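You operate a simulated robot arm through the tools that you are given. There is no shell and no other tool.

Carry out the task below with a simulated robot arm. There is one attempt and no reset: what you move stays moved.

TASK
Measure the blank on the desk gauge and sort it into the tray.
Fine: use the bay that the display names; lift the probe before the table moves; leave the table slid out and the dial as it is; press neither button.

The check looks at the end state, three seconds after you hand in, the way a careful person would. Anything else that was tipped, shoved, dropped, spilled or broken makes it a failure.

THE ROBOT
A 7-joint arm with a two-finger gripper, fixed in place. Base frame: the origin is at the foot of the arm, x ahead of it, y to its left, z up; the work surface is at about z = 0. Lengths are in mm, angles in rad, forces in N, time in s.
With the tool pointing down near the work surface it reaches from about 220 to 560 mm from the base axis. Its first joint turns from -2.897 to 2.897 rad. Payload 1.2 kg.
The TCP is the grasp point between the finger pads, 22 mm short of the fingertips. In the tool frame z runs along the fingers and y along their closing line. The gripper opens to 92 mm. The gripper's body begins 65 mm behind the TCP.
Orientation is that of the tool frame in the base frame, as [roll, pitch, yaw] about the fixed x, y, z axes, in that order (R = Rz(yaw) Ry(pitch) Rx(roll)). With the fingers straight down and closing along the base's y, the tool's x points along the base's -x, its y along +y and its z along -z.

THE INTERFACE
- The arm moves only by the tool move_arm. Its argument "series" is one flat list of numbers, 7 for each row, row after row: the turn, a rotation vector about the base's x, y, z in units of 5 degrees (1.0 is 5 degrees), then the shift along the base's x, y, z in units of 30 mm (1.0 is 30 mm), then the opening, from 0 (shut) to 1 (fully open). In form: [wx, wy, wz, x, y, z, claw, wx, wy, wz, x, y, z, claw, ...]. A call has 1 to 20 rows; each row shifts and turns the commanded pose from where the row before left it. A call with a number of a shift or a turn outside -1 to 1 is refused whole. Each row takes 0.2 s and may step no farther than 50 mm and 0.15 rad from the row before; otherwise, or with a gripper value out of range, the whole call is refused. A pose out of reach is approached as far as the arm can. The call stops where the force on the tool passes 50 N (or 10 N more than at its start, if that is more) or the arm is blocked; 0.2 s more then pass. Each finger halts on what it meets, pressing with about 24 N; the grip force reading is that of the motor and also rises with nothing between the fingers. The clock runs only during rows and for 0.2 s after the last one: add rows that do not move to give the fingers time. The reply holds the time, the measured pose of the TCP, the force on the tool along the base axes, the opening and the grip force, in the units named above and with some noise, with the torque about the TCP (base axes, N m) and any sound that the robot's microphone picked up.
- Cameras (640 x 400 px; columns grow to the right, rows downward): "scene" is fixed at [399.2, 503, 754.4]; the picture's right is [-0.97, 0.25, 0.00], its down [0.20, 0.78, -0.59] and it looks along [-0.15, -0.57, -0.81] (base axes); focal length 289 px, centre (320, 200). "wrist" rides on the gripper at [71, 19, -102] in the tool frame; the picture's right is [-0.26, 0.97, 0.00], its down [-0.75, -0.20, -0.63] and it looks along [-0.60, -0.16, 0.78] (tool axes); focal length 280 px, centre (320, 200). There is no depth. A picture from a camera that has moved, and an enlarged one, comes with that camera's place and axes in the base frame and with its lens.
- camera(camera): a new picture of that camera. It takes no simulated time.
- close_up(camera, box): a new picture of the part [left, top, right, bottom] of that camera's present view, enlarged. It takes no simulated time.
- job_done(): hands the job in; it is judged then, once.

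Places have to be worked out from the pictures, the camera data and where the tool is seen. Open the gripper and draw the arm clear of the work before you hand the job in, unless the task says otherwise.

The tools are called after "Call:" as name(argument=value, ...) on one line, values as JSON. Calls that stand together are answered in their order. move_arm: Moves the arm, as the interface text tells. Its arguments: {"type":"object","properties":{"series":{"type":"array","items":{"type":"number"}}},"required":["series"]} The other tools are called the same way: camera (camera) takes a picture; close_up (camera, box) takes an enlarged picture of a part of a camera's view; job_done () hands the job in.

At the start:

```text
t: 0.0
tcp_pos: [317.2, 101.3, 429.3]
tcp_rot: [3.14, 0.0, 3.139]
contact_force: [0.2, -0.2, -0.2]
wrist_torque: [-0.02, 0.03, -0.02]
finger_gap: 91.9
grasp_force: 0.0
```

scene: 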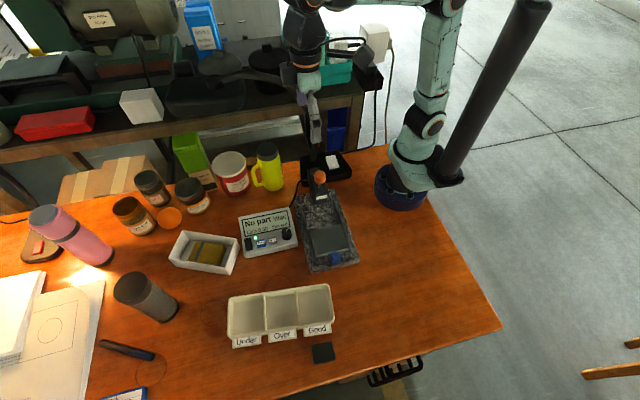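
wrist: 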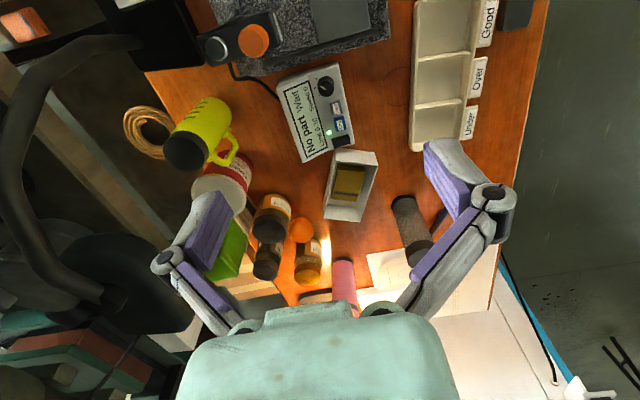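

I'll look closely at the gauge, display, box and tray before moving anything.

Call:
close_up(camera="scene", box=[230, 150, 370, 280])

Call:
close_up(camera="scene", box=[160, 200, 310, 290])

Call:
close_up(camera="scene", box=[210, 270, 370, 370])

Call:
close_up(camera="wrist", box=[190, 0, 400, 130])

Call:
close_up(camera="wrist", box=[260, 50, 400, 230])

```text
3.08 times, centred on (300, 215) of scene
camera zoom: at [399.2, 503.0, 754.4], right [-0.97, 0.25, 0.0], down [0.2, 0.78, -0.59], along [-0.15, -0.57, -0.81], focal length 889 px, centre (382, 154)
```

zoom: 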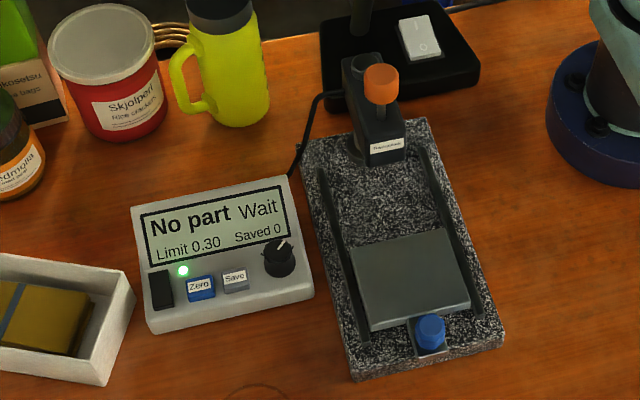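

```text
4.27 times, centred on (235, 245) of scene
camera zoom: at [399.2, 503.0, 754.4], right [-0.97, 0.25, 0.0], down [0.2, 0.78, -0.59], along [-0.15, -0.57, -0.81], focal length 1232 px, centre (683, 8)
```

zoom: 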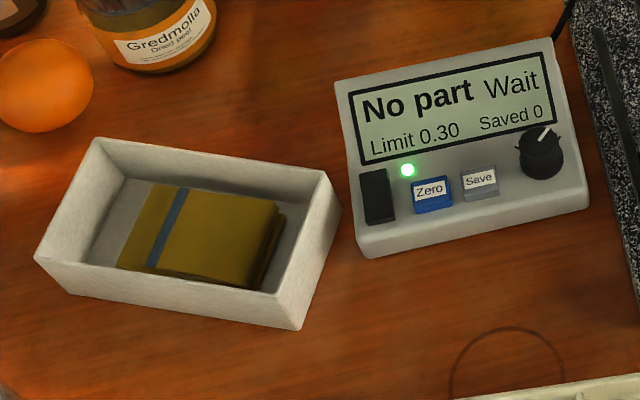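

```text
4.00 times, centred on (290, 320) of scene
camera zoom: at [399.2, 503.0, 754.4], right [-0.97, 0.25, 0.0], down [0.2, 0.78, -0.59], along [-0.15, -0.57, -0.81], focal length 1156 px, centre (440, -280)
```

zoom: 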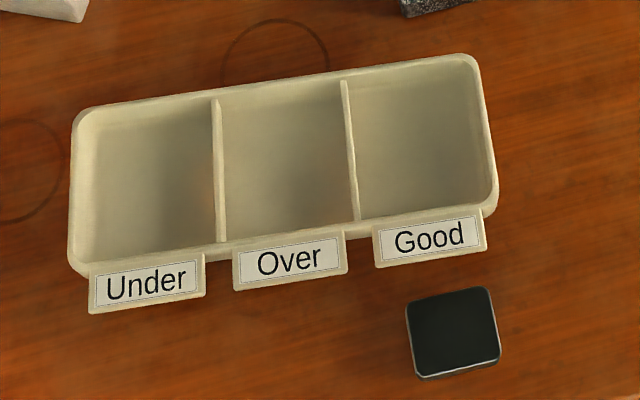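

```text
3.05 times, centred on (295, 65) of wrist
camera zoom: at [246.1, 120.9, 531.6], right [0.26, 0.96, 0.0], down [0.75, -0.21, 0.63], along [0.6, -0.16, -0.78], focal length 854 px, centre (396, 611)
```

zoom: 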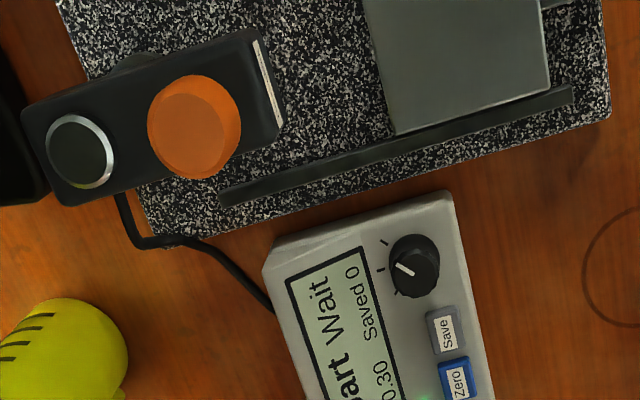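

```text
2.22 times, centred on (330, 140) of wrist
camera zoom: at [246.1, 120.9, 531.6], right [0.26, 0.96, 0.0], down [0.75, -0.21, 0.63], along [0.6, -0.16, -0.78], focal length 623 px, centre (298, 333)
```

zoom: 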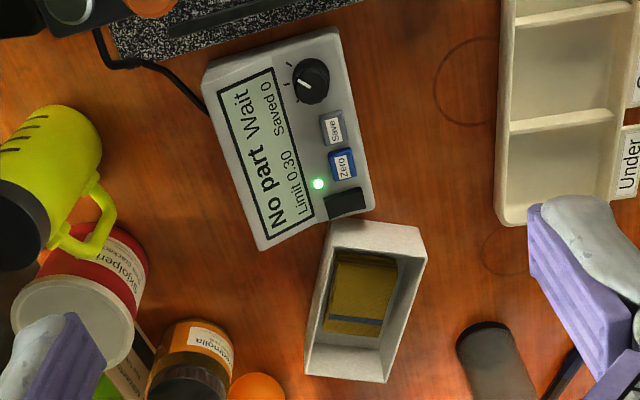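

The gauge table is slid out (towards +y), the probe stands at the back with an orange knob, and the brass part lies in a box around (620, 75). I'll zoom in more on each detail.

Call:
close_up(camera="scene", box=[165, 225, 245, 275])

Call:
close_up(camera="scene", box=[290, 160, 354, 200])

Call:
close_up(camera="scene", box=[290, 215, 370, 275])

Call:
close_up(camera="wrist", box=[310, 140, 390, 230])

Call:
close_up(camera="scene", box=[235, 200, 300, 260])

```text
8.00 times, centred on (205, 250) of scene
camera zoom: at [399.2, 503.0, 754.4], right [-0.97, 0.25, 0.0], down [0.2, 0.78, -0.59], along [-0.15, -0.57, -0.81], focal length 2311 px, centre (1240, -200)
```

zoom: 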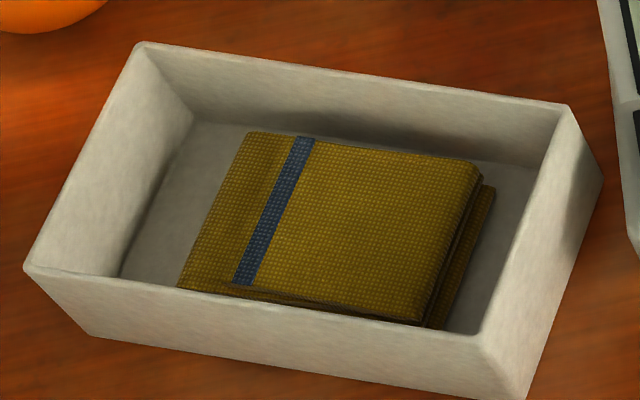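

```text
10.00 times, centred on (322, 180) of scene
camera zoom: at [399.2, 503.0, 754.4], right [-0.97, 0.25, 0.0], down [0.2, 0.78, -0.59], along [-0.15, -0.57, -0.81], focal length 2889 px, centre (300, 400)
```

zoom: 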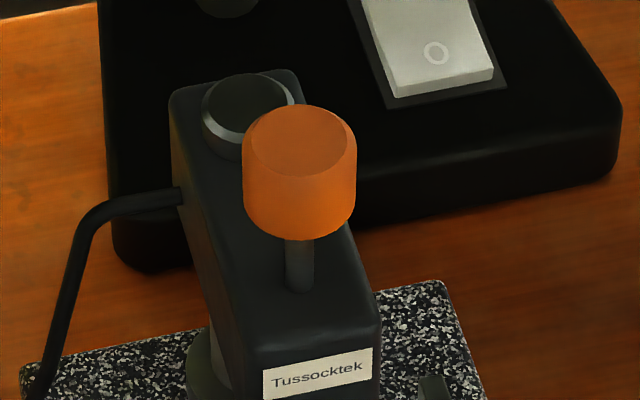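

```text
6.67 times, centred on (330, 245) of scene
camera zoom: at [399.2, 503.0, 754.4], right [-0.97, 0.25, 0.0], down [0.2, 0.78, -0.59], along [-0.15, -0.57, -0.81], focal length 1926 px, centre (253, -100)
```

zoom: 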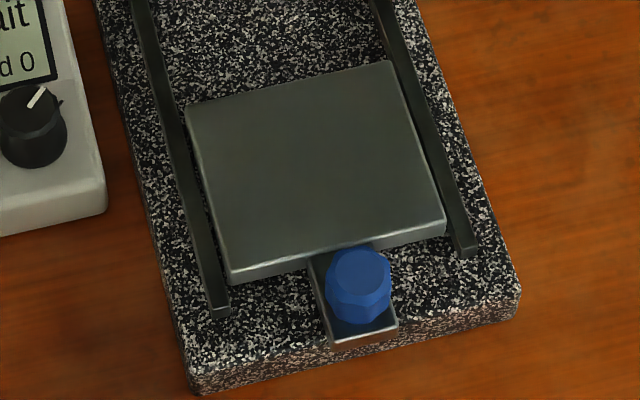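

```text
4.44 times, centred on (350, 185) of wrist
camera zoom: at [246.1, 120.9, 531.6], right [0.26, 0.96, 0.0], down [0.75, -0.21, 0.63], along [0.6, -0.16, -0.78], focal length 1246 px, centre (187, 267)
```

zoom: 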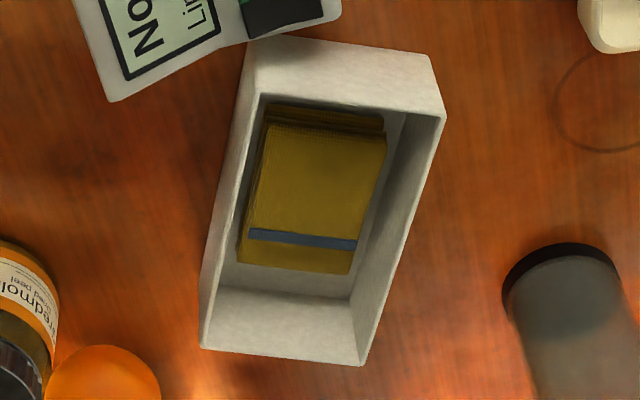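

```text
6.67 times, centred on (268, 230) of scene
camera zoom: at [399.2, 503.0, 754.4], right [-0.97, 0.25, 0.0], down [0.2, 0.78, -0.59], along [-0.15, -0.57, -0.81], focal length 1926 px, centre (670, 0)
```

zoom: 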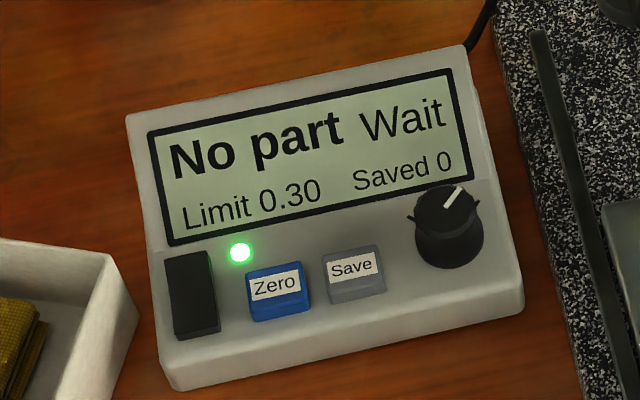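

The box holds only a folded cloth, so the blank is most likely the dark square block in front of the tray, around (363, 399). I'll zoom in on it.

Call:
close_up(camera="scene", box=[300, 333, 348, 371])

Call:
close_up(camera="wrist", box=[400, 0, 560, 100])

Call:
close_up(camera="scene", box=[270, 170, 370, 280])

```text
10.53 times, centred on (324, 352) of scene
camera zoom: at [399.2, 503.0, 754.4], right [-0.97, 0.25, 0.0], down [0.2, 0.78, -0.59], along [-0.15, -0.57, -0.81], focal length 3041 px, centre (278, -1400)
```

zoom: 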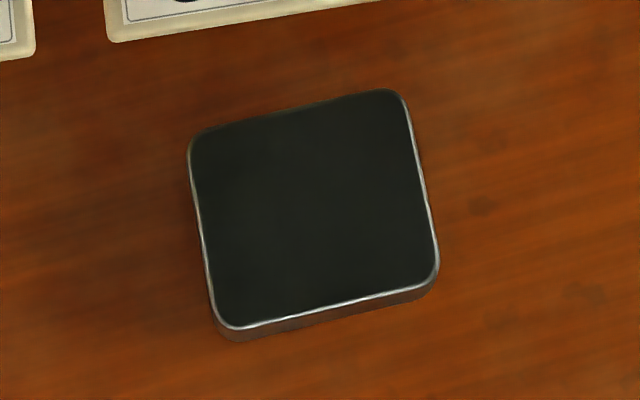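

```text
4.00 times, centred on (480, 50) of wrist
camera zoom: at [246.1, 120.9, 531.6], right [0.26, 0.96, 0.0], down [0.75, -0.21, 0.63], along [0.6, -0.16, -0.78], focal length 1122 px, centre (-320, 800)
```

zoom: 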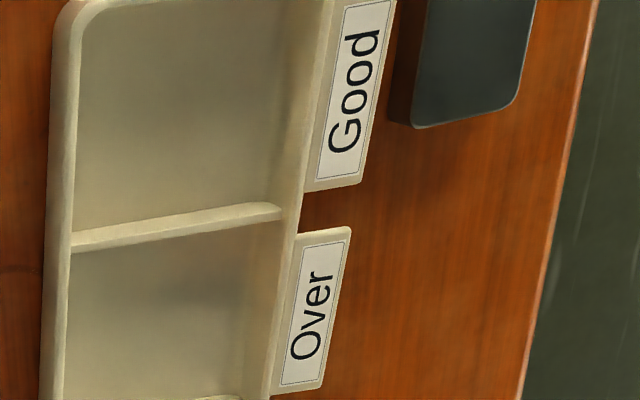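

```text
3.64 times, centred on (320, 225) of scene
camera zoom: at [399.2, 503.0, 754.4], right [-0.97, 0.25, 0.0], down [0.2, 0.78, -0.59], along [-0.15, -0.57, -0.81], focal length 1050 px, centre (320, 109)
```

zoom: 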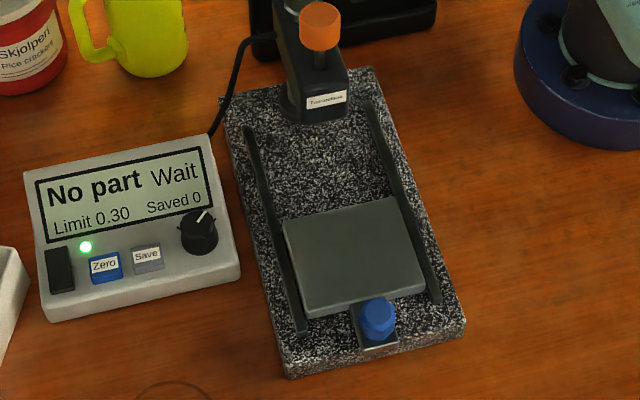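

The dark rounded-square piece (about 48 mm, metal edges) is the blank. I turn the tool by +90° so the fingers close along x and move to about 200 mm above the blank, to see how the arm copes and get a closer view.

Call:
move_arm(series=[0, 0, 1, 0.085, 0.552, -0.2, 1, 0, 0, 1, 0.085, 0.552, -0.2, 1, 0, 0, 1, 0.085, 0.552, -0.2, 1, 0, 0, 1, 0.085, 0.552, -0.4, 1, 0, 0, 1, 0.085, 0.552, -0.4, 1, 0, 0, 1, 0.085, 0.552, -0.4, 1, 0, 0, 1, 0.085, 0.552, -0.5, 1, 0, 0, 1, 0.085, 0.552, -0.5, 1, 0, 0, 1, 0.085, 0.552, -0.5, 1, 0, 0, 1, 0.085, 0.552, -0.5, 1, 0, 0, 1, 0.085, 0.552, -0.5, 1, 0, 0, 1, 0.085, 0.552, -0.5, 1, 0, 0, 1, 0.085, 0.552, -0.5, 1, 0, 0, 1, 0.085, 0.552, -0.5, 1, 0, 0, 1, 0.085, 0.552, -0.5, 1, 0, 0, 1, 0.085, 0.552, -0.5, 1, 0, 0, 1, 0.085, 0.552, -0.5, 1, 0, 0, 1, 0.085, 0.552, -0.5, 1])

Call:
camera(camera="wrist")

Call:
camera(camera="scene")

```text
t: 3.8
tcp_pos: [365.0, 399.4, 194.7]
tcp_rot: [-3.141, 0.0, -1.571]
contact_force: [0.1, 0.4, 0.0]
wrist_torque: [0.0, 0.02, -0.01]
finger_gap: 92.4
grasp_force: 0.0
```

```text
taken
camera wrist: at [345.5, 328.6, 297.0], right [-0.97, 0.26, 0.0], down [0.2, 0.75, 0.63], along [0.16, 0.6, -0.78], focal length 280 px, centre (320, 200)
```

wrist: 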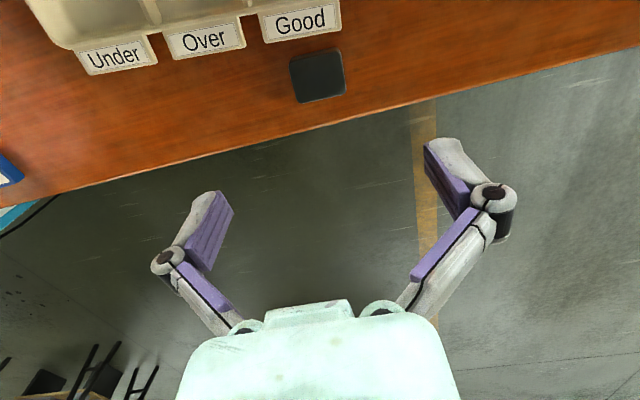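

```text
taken
```

scene: 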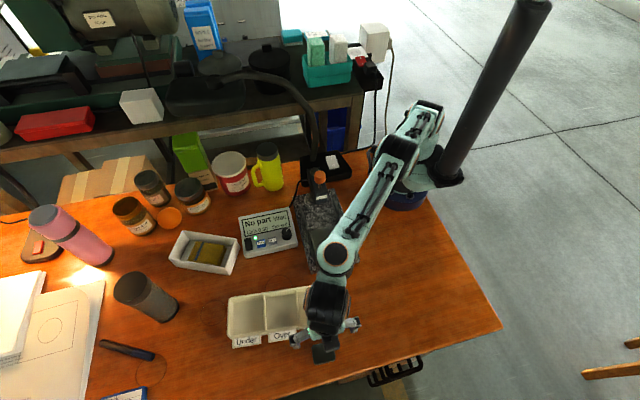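

Tool is now at yaw −90° directly over the area. I zoom on the blank to triangulate its position and orientation.

Call:
close_up(camera="wrist", box=[270, 30, 366, 120])

Call:
close_up(camera="wrist", box=[0, 0, 360, 120])

```text
4.44 times, centred on (318, 75) of wrist
camera zoom: at [345.5, 328.6, 297.0], right [-0.97, 0.26, 0.0], down [0.2, 0.75, 0.63], along [0.16, 0.6, -0.78], focal length 1246 px, centre (329, 756)
```

zoom: 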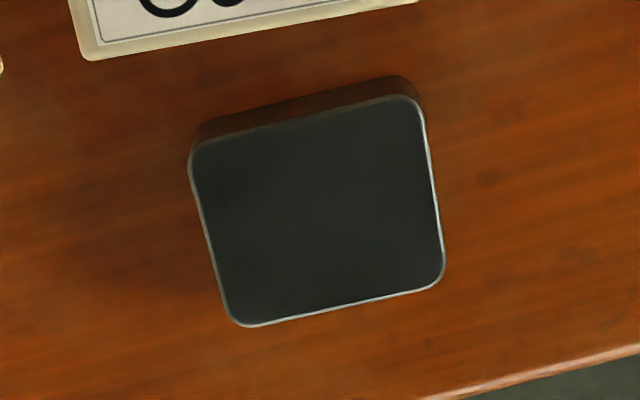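

```text
1.78 times, centred on (180, 60) of wrist
camera zoom: at [345.5, 328.6, 297.0], right [-0.97, 0.26, 0.0], down [0.2, 0.75, 0.63], along [0.16, 0.6, -0.78], focal length 498 px, centre (569, 449)
```

zoom: 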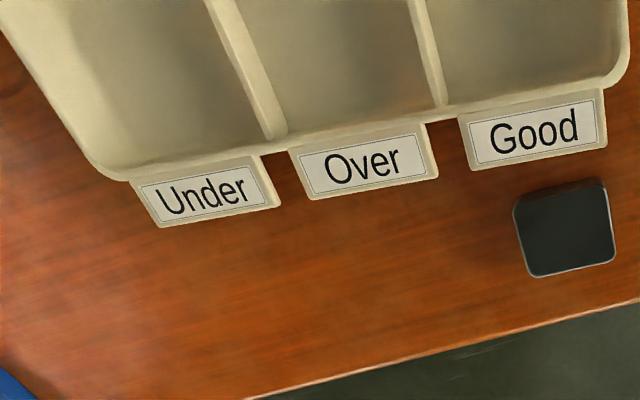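

The blank's top centre is about (366, 401), roughly 50×40 mm, maybe 18–20 mm thick, turned about −3.3°. I align the yaw and descend to z≈70 to check before gripping.

Call:
move_arm(series=[0, 0, -0.66, 0.04, 0.05, -0.7, 1, 0, 0, 0, 0, 0, -0.9, 1, 0, 0, 0, 0, 0, -0.9, 1, 0, 0, 0, 0, 0, -0.9, 1, 0, 0, 0, 0, 0, -0.77, 1])

Call:
camera(camera="wrist")

Call:
close_up(camera="scene", box=[280, 310, 376, 380])

```text
t: 5.0
tcp_pos: [364.7, 401.0, 69.6]
tcp_rot: [-3.141, 0.0, -1.628]
contact_force: [0.7, 0.7, -0.1]
wrist_torque: [0.0, -0.01, 0.0]
finger_gap: 92.0
grasp_force: 0.0
```

```text
taken
camera wrist: at [341.1, 331.4, 172.1], right [-0.95, 0.32, 0.0], down [0.25, 0.74, 0.63], along [0.2, 0.59, -0.78], focal length 280 px, centre (320, 200)
```

wrist: 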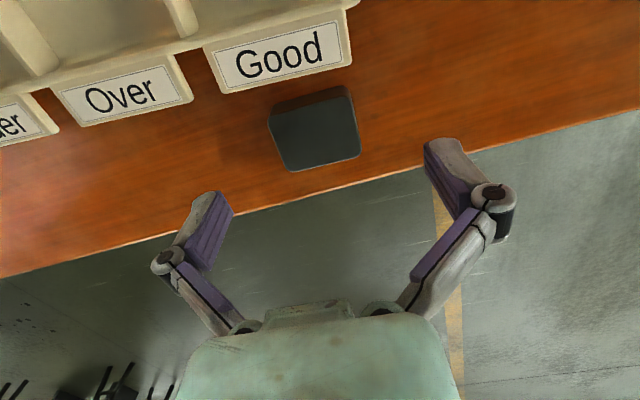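

```text
5.71 times, centred on (328, 345) of scene
camera zoom: at [399.2, 503.0, 754.4], right [-0.97, 0.25, 0.0], down [0.2, 0.78, -0.59], along [-0.15, -0.57, -0.81], focal length 1651 px, centre (274, -629)
```

zoom: 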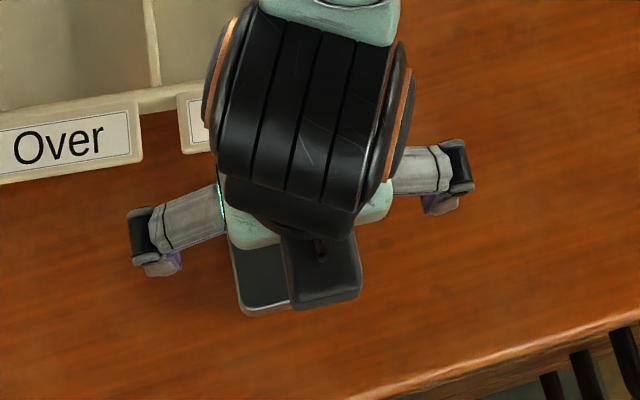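

The blank sits between the fingers, with its centre near (366, 400). I descend to TCP z≈25 and close.

Call:
move_arm(series=[0, 0, 0, 0.05, -0.02, -0.6, 1, 0, 0, 0, 0, 0, -0.5, 1, 0, 0, 0, 0, 0, -0.38, 1, 0, 0, 0, 0, 0, 0, 1])

Call:
camera(camera="wrist")

```text
t: 6.0
tcp_pos: [365.1, 399.6, 27.0]
tcp_rot: [3.139, -0.001, -1.631]
contact_force: [-0.9, -0.6, -0.2]
wrist_torque: [-0.05, 0.02, -0.01]
finger_gap: 92.2
grasp_force: 0.0
```

```text
taken
camera wrist: at [342.5, 330.8, 128.5], right [-0.95, 0.32, 0.0], down [0.25, 0.74, 0.63], along [0.2, 0.59, -0.78], focal length 280 px, centre (320, 200)
```

wrist: 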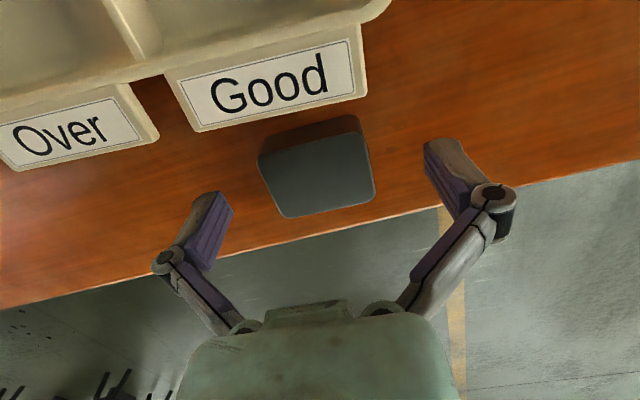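

The blank is central between the open fingers. I close gently and hold.

Call:
move_arm(series=[0, 0, 0, 0.02, 0, -0.05, 0.75, 0, 0, 0, 0, 0, 0, 0.6, 0, 0, 0, 0, 0, 0, 0.4, 0, 0, 0, 0, 0, 0, 0.3, 0, 0, 0, 0, 0, 0, 0.3])

Call:
camera(camera="wrist")

```text
t: 7.2
tcp_pos: [368.1, 400.6, 24.3]
tcp_rot: [-3.141, 0.001, -1.629]
contact_force: [0.3, 1.4, 1.2]
wrist_torque: [-0.02, 0.07, 0.03]
finger_gap: 49.5
grasp_force: 24.3
```

```text
taken
camera wrist: at [343.8, 331.3, 127.0], right [-0.95, 0.32, 0.0], down [0.25, 0.74, 0.63], along [0.2, 0.59, -0.78], focal length 280 px, centre (320, 200)
```

wrist: 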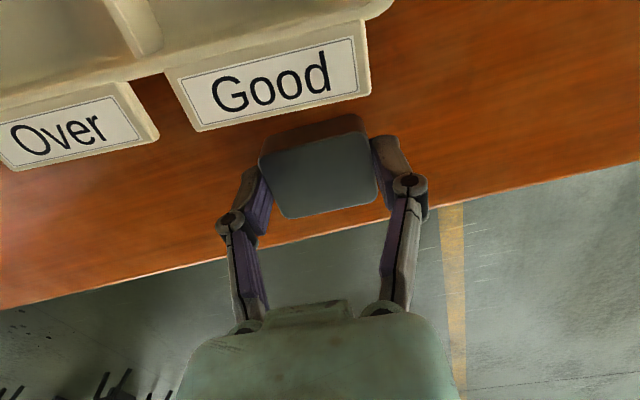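

Blank gripped at 49.5 mm width. I lift it to z≈160 and check that it's held well, and look whether the wrist camera has a physical body.

Call:
move_arm(series=[0, 0, 0, 0, 0, 0.2, 0.3, 0, 0, 0, 0, 0, 0.6, 0.3, 0, 0, 0, 0, 0, 0.9, 0.3, 0, 0, 0, 0, 0, 0.9, 0.3, 0, 0, 0, -0.2, -0.5, 0.9, 0.3, 0, 0, 0, -0.3, -0.8, 0.9, 0.3, 0, 0, 0, -0.3, -0.9, 0.3, 0.3, 0, 0, 0, -0.3, -0.9, 0, 0.3])

Call:
camera(camera="wrist")

Call:
camera(camera="scene")

Call:
close_up(camera="scene", box=[280, 240, 400, 340])

```text
t: 9.0
tcp_pos: [332.1, 307.3, 164.8]
tcp_rot: [3.139, 0.0, -1.628]
contact_force: [0.9, -0.1, -0.5]
wrist_torque: [0.0, -0.01, 0.03]
finger_gap: 27.7
grasp_force: 0.1
```

```text
taken
camera wrist: at [309.0, 237.4, 267.0], right [-0.95, 0.32, 0.0], down [0.25, 0.74, 0.63], along [0.2, 0.59, -0.78], focal length 280 px, centre (320, 200)
```

wrist: 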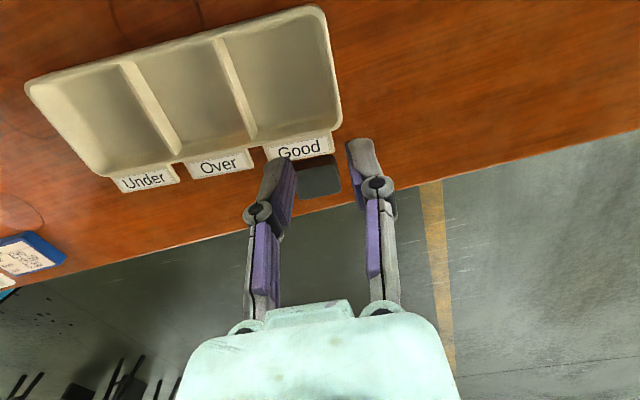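

```text
taken
```

scene: 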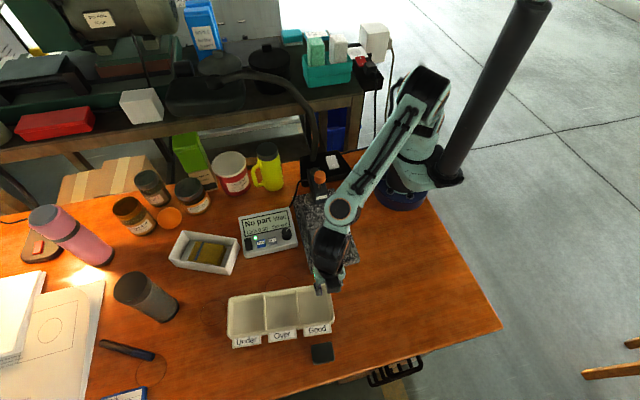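

```text
4.00 times, centred on (340, 290) of scene
camera zoom: at [399.2, 503.0, 754.4], right [-0.97, 0.25, 0.0], down [0.2, 0.78, -0.59], along [-0.15, -0.57, -0.81], focal length 1156 px, centre (240, -160)
```

zoom: 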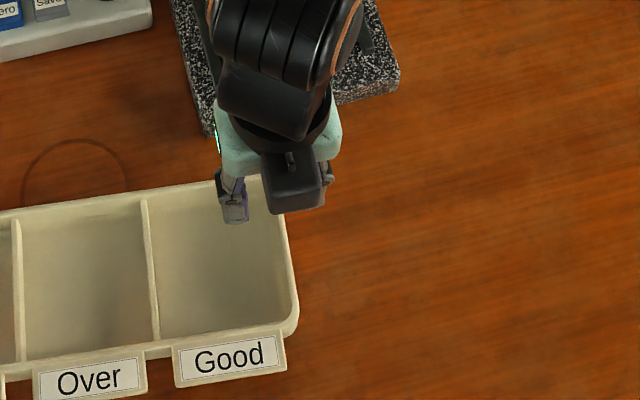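

The fingers came up empty (gap 27.7): the blank stayed on the desk. I check exactly where it is now.

Call:
close_up(camera="scene", box=[300, 333, 348, 371])

Call:
close_up(camera="wrist", box=[230, 120, 410, 230])

```text
10.53 times, centred on (324, 352) of scene
camera zoom: at [399.2, 503.0, 754.4], right [-0.97, 0.25, 0.0], down [0.2, 0.78, -0.59], along [-0.15, -0.57, -0.81], focal length 3041 px, centre (278, -1400)
```

zoom: 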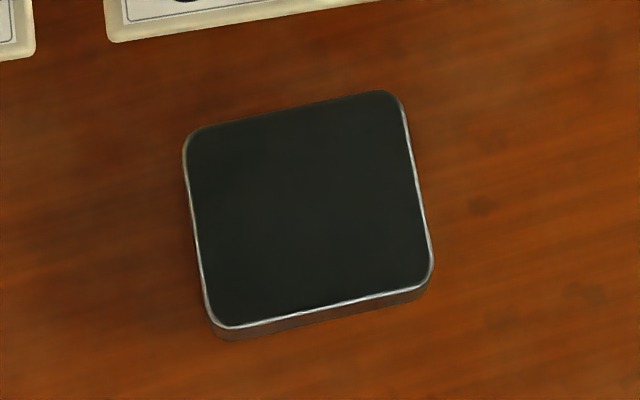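

```text
3.56 times, centred on (320, 175) of wrist
camera zoom: at [309.0, 237.4, 267.0], right [-0.95, 0.32, 0.0], down [0.25, 0.74, 0.63], along [0.2, 0.59, -0.78], focal length 997 px, centre (320, 289)
```

zoom: 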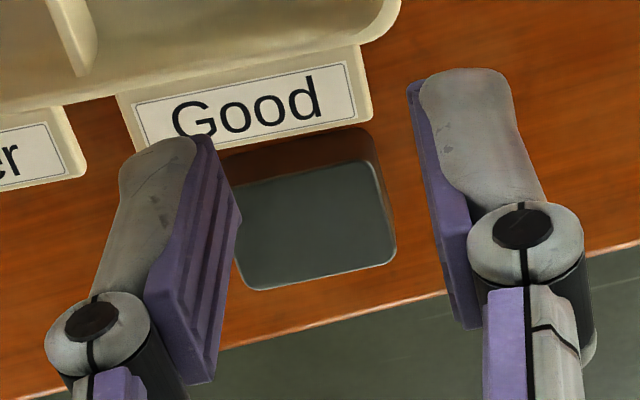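

The blank only shifted about 1 mm and slipped straight out of the grip. I go back, grip lower with the target fully shut, and lift in tiny steps while watching the gap and force.

Call:
move_arm(series=[0, 0, 0, 0.3, 0.9, 0, 0.9, 0, 0, 0, 0.3, 0.9, -0.3, 0.9, 0, 0, 0, 0.3, 0.8, -0.9, 0.9, 0, 0, 0, 0.27, 0.5, -0.9, 0.9, 0, 0, 0, 0, 0, -0.9, 0.9, 0, 0, 0, 0, 0, -0.9, 0.9, 0, 0, 0, 0, 0, -0.5, 0.9, 0, 0, 0, 0, 0, -0.3, 0.9, 0, 0, 0, 0, 0, 0, 0.9])

Call:
close_up(camera="wrist", box=[200, 100, 440, 250])

```text
t: 11.0
tcp_pos: [368.6, 401.7, 23.6]
tcp_rot: [3.14, 0.0, -1.631]
contact_force: [0.4, -0.7, 0.3]
wrist_torque: [-0.02, -0.02, -0.01]
finger_gap: 82.6
grasp_force: 0.0
```

```text
2.67 times, centred on (320, 175) of wrist
camera zoom: at [345.5, 330.9, 126.3], right [-0.95, 0.32, 0.0], down [0.25, 0.74, 0.63], along [0.2, 0.59, -0.78], focal length 748 px, centre (320, 267)
```

zoom: 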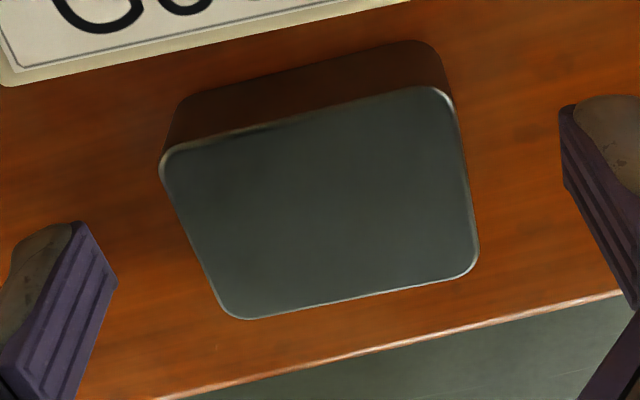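

Fingers straddle the blank; I close fully and look at the actual overlap before lifting.

Call:
move_arm(series=[0, 0, 0, 0, 0, 0, 0.7, 0, 0, 0, 0, 0, 0, 0.6, 0, 0, 0, 0, 0, 0, 0.45, 0, 0, 0, 0, 0, 0, 0, 0, 0, 0, 0, 0, 0, 0, 0, 0, 0, 0, 0, 0, 0])

Call:
close_up(camera="wrist", box=[220, 90, 440, 260])

Call:
close_up(camera="scene", box=[290, 320, 362, 370])

```text
t: 12.4
tcp_pos: [368.9, 400.1, 25.6]
tcp_rot: [3.139, 0.0, -1.629]
contact_force: [-2.7, 0.4, 3.2]
wrist_torque: [-0.07, 0.11, 0.02]
finger_gap: 49.8
grasp_force: 24.1
```

```text
2.35 times, centred on (330, 175) of wrist
camera zoom: at [345.5, 331.0, 126.7], right [-0.95, 0.32, 0.0], down [0.25, 0.74, 0.63], along [0.2, 0.59, -0.78], focal length 660 px, centre (296, 259)
```

zoom: 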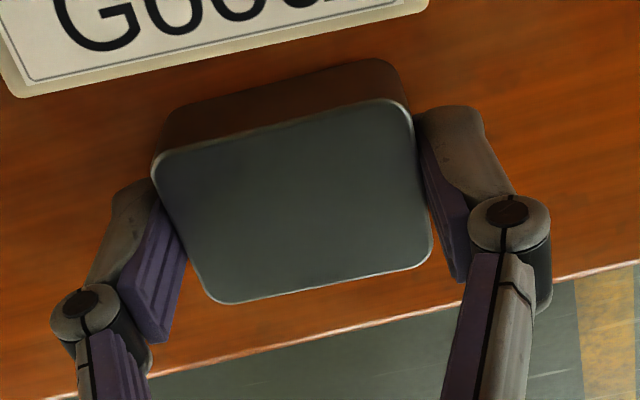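

```text
8.00 times, centred on (326, 345) of scene
camera zoom: at [399.2, 503.0, 754.4], right [-0.97, 0.25, 0.0], down [0.2, 0.78, -0.59], along [-0.15, -0.57, -0.81], focal length 2311 px, centre (272, -960)
```

zoom: 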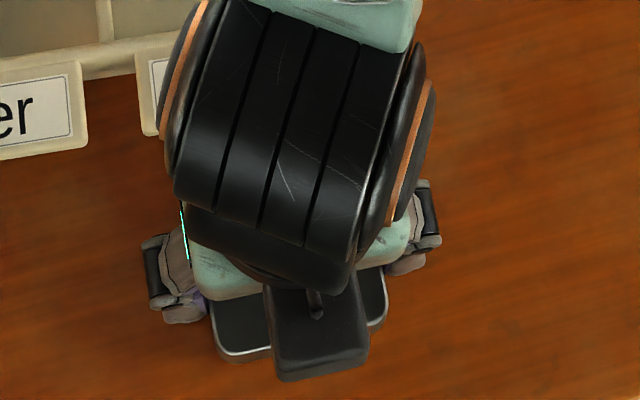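

Fingers now close on the blank's sides. I lift in 2 mm steps and check.

Call:
move_arm(series=[0, 0, 0, 0, 0, 0.07, 0, 0, 0, 0, 0, 0, 0.07, 0])

Call:
close_up(camera="wrist", box=[220, 90, 440, 260])

```text
t: 13.0
tcp_pos: [369.0, 400.5, 27.0]
tcp_rot: [3.14, 0.001, -1.63]
contact_force: [-0.7, -0.2, -3.3]
wrist_torque: [0.04, 0.01, 0.0]
finger_gap: 49.4
grasp_force: 24.1
```

```text
2.35 times, centred on (330, 175) of wrist
camera zoom: at [345.3, 331.5, 130.7], right [-0.95, 0.32, 0.0], down [0.25, 0.74, 0.62], along [0.2, 0.59, -0.78], focal length 660 px, centre (296, 259)
```

zoom: 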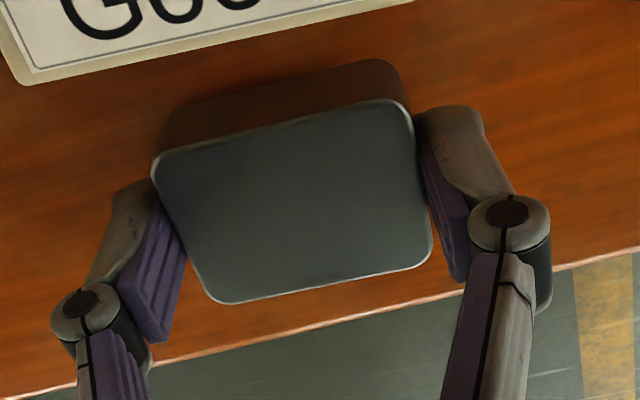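

It lifts this time (about 3 N of weight). I continue slowly and keep checking.

Call:
move_arm(series=[0, 0, 0, 0, 0, 0.1, 0, 0, 0, 0, 0, 0, 0.1, 0, 0, 0, 0, 0, 0, 0.15, 0, 0, 0, 0, 0, 0, 0.15, 0, 0, 0, 0, 0, 0, 0.1, 0])

Call:
close_up(camera="wrist", box=[220, 90, 440, 260])

```text
t: 14.2
tcp_pos: [368.8, 401.0, 47.3]
tcp_rot: [3.14, 0.001, -1.631]
contact_force: [-0.1, 0.0, -3.6]
wrist_torque: [0.01, 0.0, 0.0]
finger_gap: 49.6
grasp_force: 24.1
```

```text
2.35 times, centred on (330, 175) of wrist
camera zoom: at [345.8, 331.8, 148.8], right [-0.95, 0.32, 0.0], down [0.25, 0.74, 0.62], along [0.2, 0.59, -0.78], focal length 660 px, centre (296, 259)
```

zoom: 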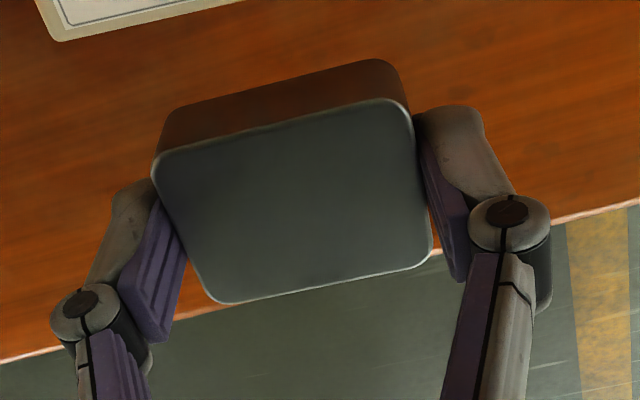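

The blank is held steadily (≈0.36 kg). I now lift and carry it slowly with gentle ramps towards the table.

Call:
move_arm(series=[0, 0, 0, 0, 0, 0.15, 0, 0, 0, 0, 0, 0, 0.25, 0, 0, 0, 0, 0, 0, 0.3, 0, 0, 0, 0, 0, 0, 0.3, 0, 0, 0, 0, 0, 0, 0.3, 0, 0, 0, 0, 0, 0, 0.3, 0, 0, 0, 0, -0.033, -0.095, 0.25, 0, 0, 0, 0, -0.066, -0.19, 0.2, 0, 0, 0, 0, -0.1, -0.284, 0.15, 0, 0, 0, 0, -0.132, -0.378, 0.1, 0, 0, 0, 0, -0.165, -0.473, 0.05, 0, 0, 0, 0, -0.165, -0.473, 0, 0, 0, 0, 0, -0.165, -0.473, 0, 0, 0, 0, 0, -0.165, -0.473, 0, 0, 0, 0, 0, -0.165, -0.473, 0, 0, 0, 0, 0, -0.165, -0.473, 0, 0, 0, 0, 0, -0.132, -0.378, 0, 0, 0, 0, 0, -0.1, -0.284, 0, 0, 0, 0, 0, -0.066, -0.19, 0, 0, 0, 0, 0, -0.033, -0.095, 0, 0])

Call:
camera(camera="wrist")

Call:
camera(camera="scene")

```text
t: 18.4
tcp_pos: [318.4, 259.2, 116.3]
tcp_rot: [3.139, -0.001, -1.63]
contact_force: [0.4, 0.4, -3.3]
wrist_torque: [-0.01, -0.02, 0.0]
finger_gap: 49.7
grasp_force: 23.9
```

```text
taken
camera wrist: at [295.5, 190.0, 219.2], right [-0.95, 0.32, 0.0], down [0.25, 0.74, 0.63], along [0.2, 0.59, -0.78], focal length 280 px, centre (320, 200)
```

wrist: 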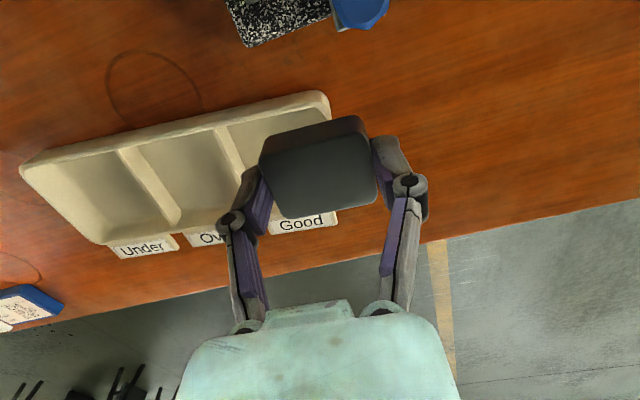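

```text
taken
```

scene: 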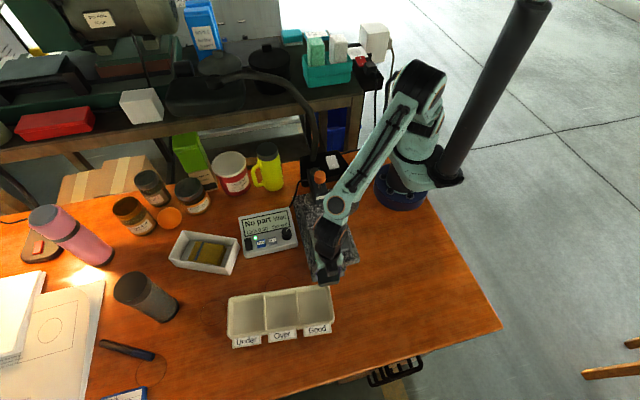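

The blank is steady. I carry it over the table centre (≈(279, 144)) while turning the tool back to its original yaw, so that the camera side stays away from the probe.

Call:
move_arm(series=[0, 0, -0.247, -0.019, -0.0565, 0, 0, 0, 0, -0.494, -0.039, -0.113, 0, 0, 0, 0, -0.741, -0.058, -0.169, 0, 0, 0, 0, -0.988, -0.077, -0.226, 0, 0, 0, 0, -0.988, -0.077, -0.226, 0, 0, 0, 0, -0.988, -0.077, -0.226, 0, 0, 0, 0, -0.988, -0.077, -0.226, 0, 0, 0, 0, -0.988, -0.077, -0.226, 0, 0, 0, 0, -0.988, -0.077, -0.226, 0, 0, 0, 0, -0.988, -0.077, -0.226, 0, 0, 0, 0, -0.988, -0.077, -0.226, 0, 0, 0, 0, -0.988, -0.077, -0.226, 0, 0, 0, 0, -0.988, -0.077, -0.226, 0, 0, 0, 0, -0.988, -0.077, -0.226, 0, 0, 0, 0, -0.988, -0.077, -0.226, 0, 0, 0, 0, -0.988, -0.077, -0.226, 0, 0, 0, 0, -0.988, -0.077, -0.226, 0, 0, 0, 0, -0.741, -0.058, -0.169, 0, 0, 0, 0, -0.494, -0.039, -0.113, 0, 0, 0, 0, -0.247, -0.019, -0.0565, 0, 0])

Call:
camera(camera="wrist")

Call:
camera(camera="scene")

Call:
close_up(camera="scene", box=[270, 160, 390, 280])

```text
t: 22.6
tcp_pos: [279.7, 143.5, 117.0]
tcp_rot: [3.141, 0.0, -3.097]
contact_force: [0.2, 0.7, -3.0]
wrist_torque: [0.0, -0.01, -0.02]
finger_gap: 49.6
grasp_force: 23.7
```

```text
taken
camera wrist: at [208.4, 159.8, 219.3], right [0.22, 0.98, 0.0], down [0.76, -0.17, 0.63], along [0.61, -0.14, -0.78], focal length 280 px, centre (320, 200)
```

wrist: 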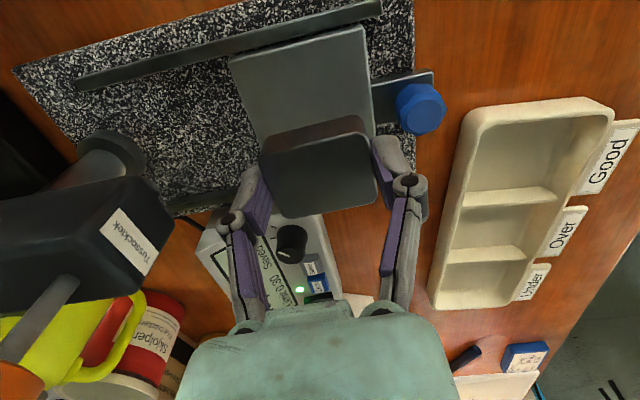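

```text
taken
```

scene: 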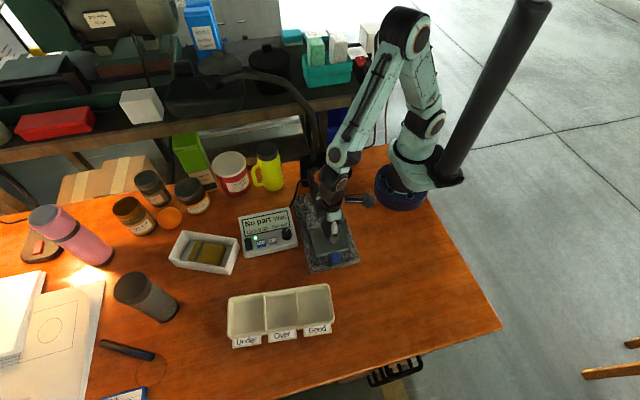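

```text
3.33 times, centred on (330, 220) of scene
camera zoom: at [399.2, 503.0, 754.4], right [-0.97, 0.25, 0.0], down [0.2, 0.78, -0.59], along [-0.15, -0.57, -0.81], focal length 963 px, centre (287, 133)
```

zoom: 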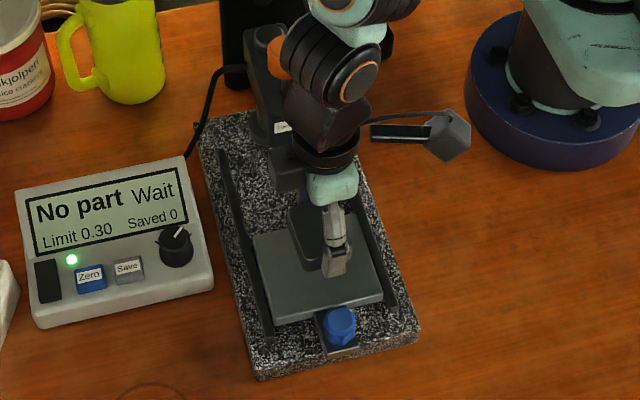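

The blank is over the table. The table top spans about x 233–323, y 103–178, centre (278, 140), z≈48–50. I shift slightly and descend to just above it.

Call:
move_arm(series=[0, 0, -0.3, -0.02, -0.05, -0.1, 0, 0, 0, -0.2, -0.02, -0.07, -0.2, 0, 0, 0, 0, 0, 0, -0.3, 0, 0, 0, 0, 0, 0, -0.3, 0, 0, 0, 0, 0, 0, -0.2, 0, 0, 0, 0, 0, 0, -0.1, 0, 0, 0, 0, 0, 0, 0, 0])

Call:
close_up(camera="wrist", box=[200, 50, 440, 220])

Call:
close_up(camera="scene", box=[290, 200, 370, 270])

```text
t: 24.2
tcp_pos: [279.5, 139.0, 80.5]
tcp_rot: [3.141, 0.0, -3.138]
contact_force: [0.1, 0.7, -2.8]
wrist_torque: [-0.02, 0.01, -0.01]
finger_gap: 49.6
grasp_force: 23.9
```

```text
2.35 times, centred on (320, 135) of wrist
camera zoom: at [208.3, 159.1, 183.2], right [0.26, 0.97, 0.0], down [0.75, -0.2, 0.63], along [0.6, -0.16, -0.78], focal length 660 px, centre (320, 353)
```

zoom: 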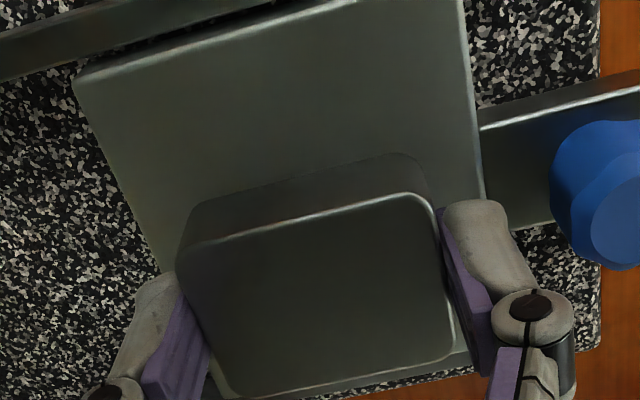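

```text
5.71 times, centred on (330, 235) of scene
camera zoom: at [399.2, 503.0, 754.4], right [-0.97, 0.25, 0.0], down [0.2, 0.78, -0.59], along [-0.15, -0.57, -0.81], focal length 1651 px, centre (263, 0)
```

zoom: 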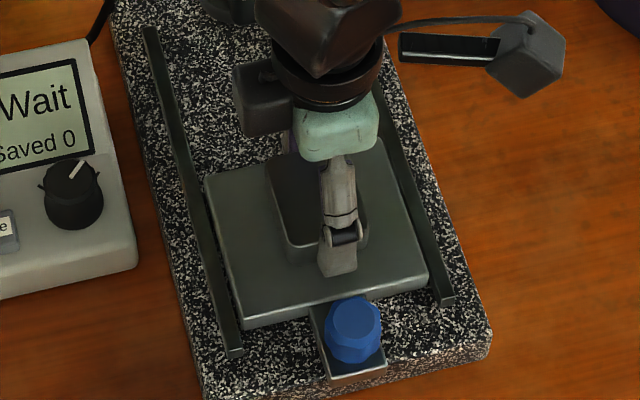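

The blank hovers just over the table, well centred. I lower in small steps until the weight comes off.

Call:
move_arm(series=[0, 0, 0, 0, 0, -0.07, 0, 0, 0, 0, 0, 0, -0.07, 0, 0, 0, 0, 0, 0, 0, 0])

Call:
move_arm(series=[0, 0, 0, 0, 0, -0.05, 0, 0, 0, 0, 0, 0, 0, 0])

```text
t: 25.0
tcp_pos: [279.2, 140.4, 77.5]
tcp_rot: [3.139, 0.0, -3.139]
contact_force: [0.2, 0.2, -3.5]
wrist_torque: [0.01, -0.01, 0.03]
finger_gap: 49.7
grasp_force: 23.6
```

```text
t: 25.6
tcp_pos: [278.3, 139.6, 75.7]
tcp_rot: [3.14, 0.0, -3.138]
contact_force: [1.1, 0.7, -3.5]
wrist_torque: [-0.02, -0.01, 0.01]
finger_gap: 49.7
grasp_force: 24.0
```

Still carrying the full weight; continuing down in ~1.5 mm steps.

Call:
move_arm(series=[0, 0, 0, 0, 0, -0.05, 0, 0, 0, 0, 0, 0, 0, 0])

Call:
move_arm(series=[0, 0, 0, 0, 0, -0.05, 0, 0, 0, 0, 0, 0, 0, 0])

Call:
move_arm(series=[0, 0, 0, 0, 0, -0.05, 0, 0, 0, 0, 0, 0, 0, 0])

```text
t: 26.2
tcp_pos: [278.9, 140.0, 73.6]
tcp_rot: [3.14, 0.0, -3.139]
contact_force: [0.0, -0.3, -3.6]
wrist_torque: [0.01, 0.01, 0.0]
finger_gap: 49.7
grasp_force: 23.9
```

```text
t: 26.8
tcp_pos: [278.5, 139.9, 71.5]
tcp_rot: [3.139, 0.0, -3.138]
contact_force: [0.0, -0.2, -3.5]
wrist_torque: [-0.01, -0.02, 0.03]
finger_gap: 49.5
grasp_force: 24.0
```

```text
t: 27.4
tcp_pos: [277.9, 140.2, 71.4]
tcp_rot: [3.141, 0.003, -3.136]
contact_force: [0.1, -0.1, -2.7]
wrist_torque: [-0.01, -0.01, -0.01]
finger_gap: 49.8
grasp_force: 24.2
```

Call:
move_arm(series=[0, 0, 0, 0, 0, -0.05, 0, 0, 0, 0, 0, 0, 0, 0])

Call:
close_up(camera="scene", box=[290, 200, 370, 270])

Call:
close_up(camera="wrist", box=[200, 50, 440, 220])

```text
t: 28.0
tcp_pos: [278.5, 139.7, 68.6]
tcp_rot: [3.138, 0.0, -3.138]
contact_force: [0.9, -0.2, -3.4]
wrist_torque: [-0.01, 0.01, -0.01]
finger_gap: 49.8
grasp_force: 23.9
```

```text
5.71 times, centred on (330, 235) of scene
camera zoom: at [399.2, 503.0, 754.4], right [-0.97, 0.25, 0.0], down [0.2, 0.78, -0.59], along [-0.15, -0.57, -0.81], focal length 1651 px, centre (263, 0)
```

zoom: 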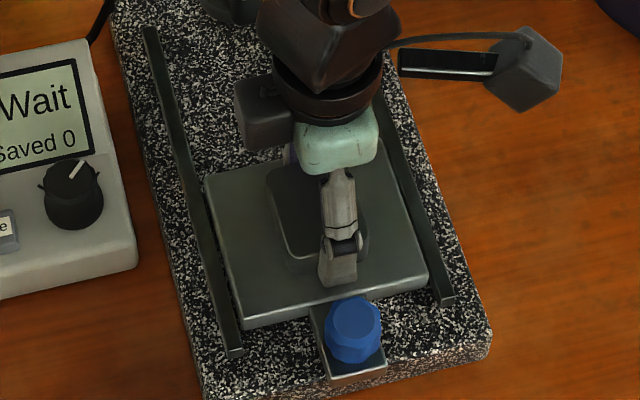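

```text
2.35 times, centred on (320, 135) of wrist
camera zoom: at [207.6, 158.7, 171.3], right [0.26, 0.97, 0.0], down [0.75, -0.2, 0.63], along [0.6, -0.16, -0.78], focal length 660 px, centre (320, 353)
```

zoom: 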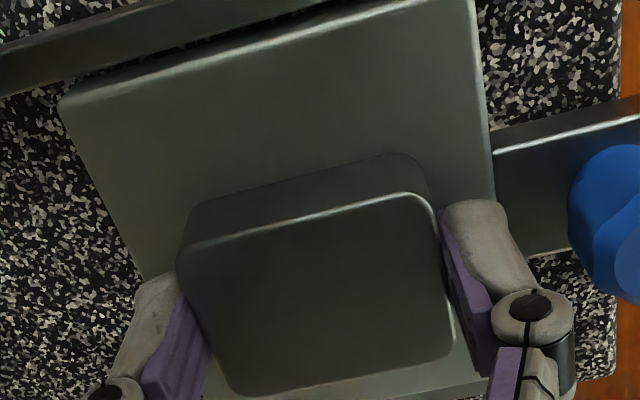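

Still hanging on the gripper; continuing in small steps.

Call:
move_arm(series=[0, 0, 0, 0, 0, -0.05, 0, 0, 0, 0, 0, 0, 0, 0])

Call:
move_arm(series=[0, 0, 0, 0, 0, -0.05, 0, 0, 0, 0, 0, 0, 0, 0])

Call:
move_arm(series=[0, 0, 0, 0, 0, -0.05, 0, 0, 0, 0, 0, 0, 0, 0])

```text
t: 28.6
tcp_pos: [278.8, 139.8, 66.8]
tcp_rot: [3.14, 0.0, -3.138]
contact_force: [-3.9, -1.1, 16.2]
wrist_torque: [0.01, 0.1, -0.01]
finger_gap: 50.0
grasp_force: 23.9
```

```text
t: 29.2
tcp_pos: [278.9, 140.2, 66.1]
tcp_rot: [-3.141, 0.001, -3.139]
contact_force: [0.2, -1.3, 17.3]
wrist_torque: [-0.06, 0.02, 0.01]
finger_gap: 49.9
grasp_force: 24.2
```

```text
t: 29.8
tcp_pos: [278.7, 141.1, 65.3]
tcp_rot: [3.141, 0.002, -3.139]
contact_force: [1.3, -4.7, 16.5]
wrist_torque: [-0.09, -0.06, 0.02]
finger_gap: 49.6
grasp_force: 24.3
```

The blank is seated on the table (contact at TCP z≈67, so the table top is at about z=42). I open the fingers slightly and rise straight up.

Call:
move_arm(series=[0, 0, 0, 0, 0, 0.05, 0.56, 0, 0, 0, 0, 0, 0, 0.6, 0, 0, 0, 0, 0, 0, 0.65, 0, 0, 0, 0, 0, 0.2, 0.65, 0, 0, 0, 0, 0, 0.6, 0.65, 0, 0, 0, 0, 0, 0.9, 0.65, 0, 0, 0, 0, 0, 0.9, 0.65, 0, 0, 0, 0, 0, 0.9, 0.65])

Call:
camera(camera="wrist")

Call:
close_up(camera="scene", box=[230, 160, 390, 280])

```text
t: 31.6
tcp_pos: [277.6, 140.3, 171.6]
tcp_rot: [-3.142, 0.0, -3.14]
contact_force: [0.9, 0.1, 0.1]
wrist_torque: [-0.02, 0.02, -0.01]
finger_gap: 60.1
grasp_force: 0.1
```

```text
taken
camera wrist: at [207.3, 159.0, 273.2], right [0.26, 0.97, 0.0], down [0.75, -0.2, 0.63], along [0.6, -0.16, -0.78], focal length 280 px, centre (320, 200)
```

wrist: 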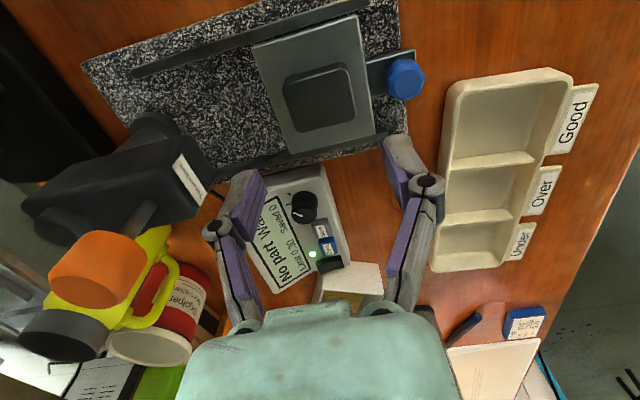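

```text
3.33 times, centred on (310, 220) of scene
camera zoom: at [399.2, 503.0, 754.4], right [-0.97, 0.25, 0.0], down [0.2, 0.78, -0.59], along [-0.15, -0.57, -0.81], focal length 963 px, centre (353, 133)
```

zoom: 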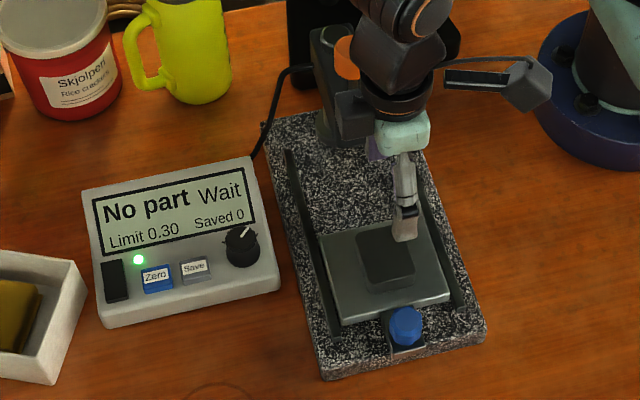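

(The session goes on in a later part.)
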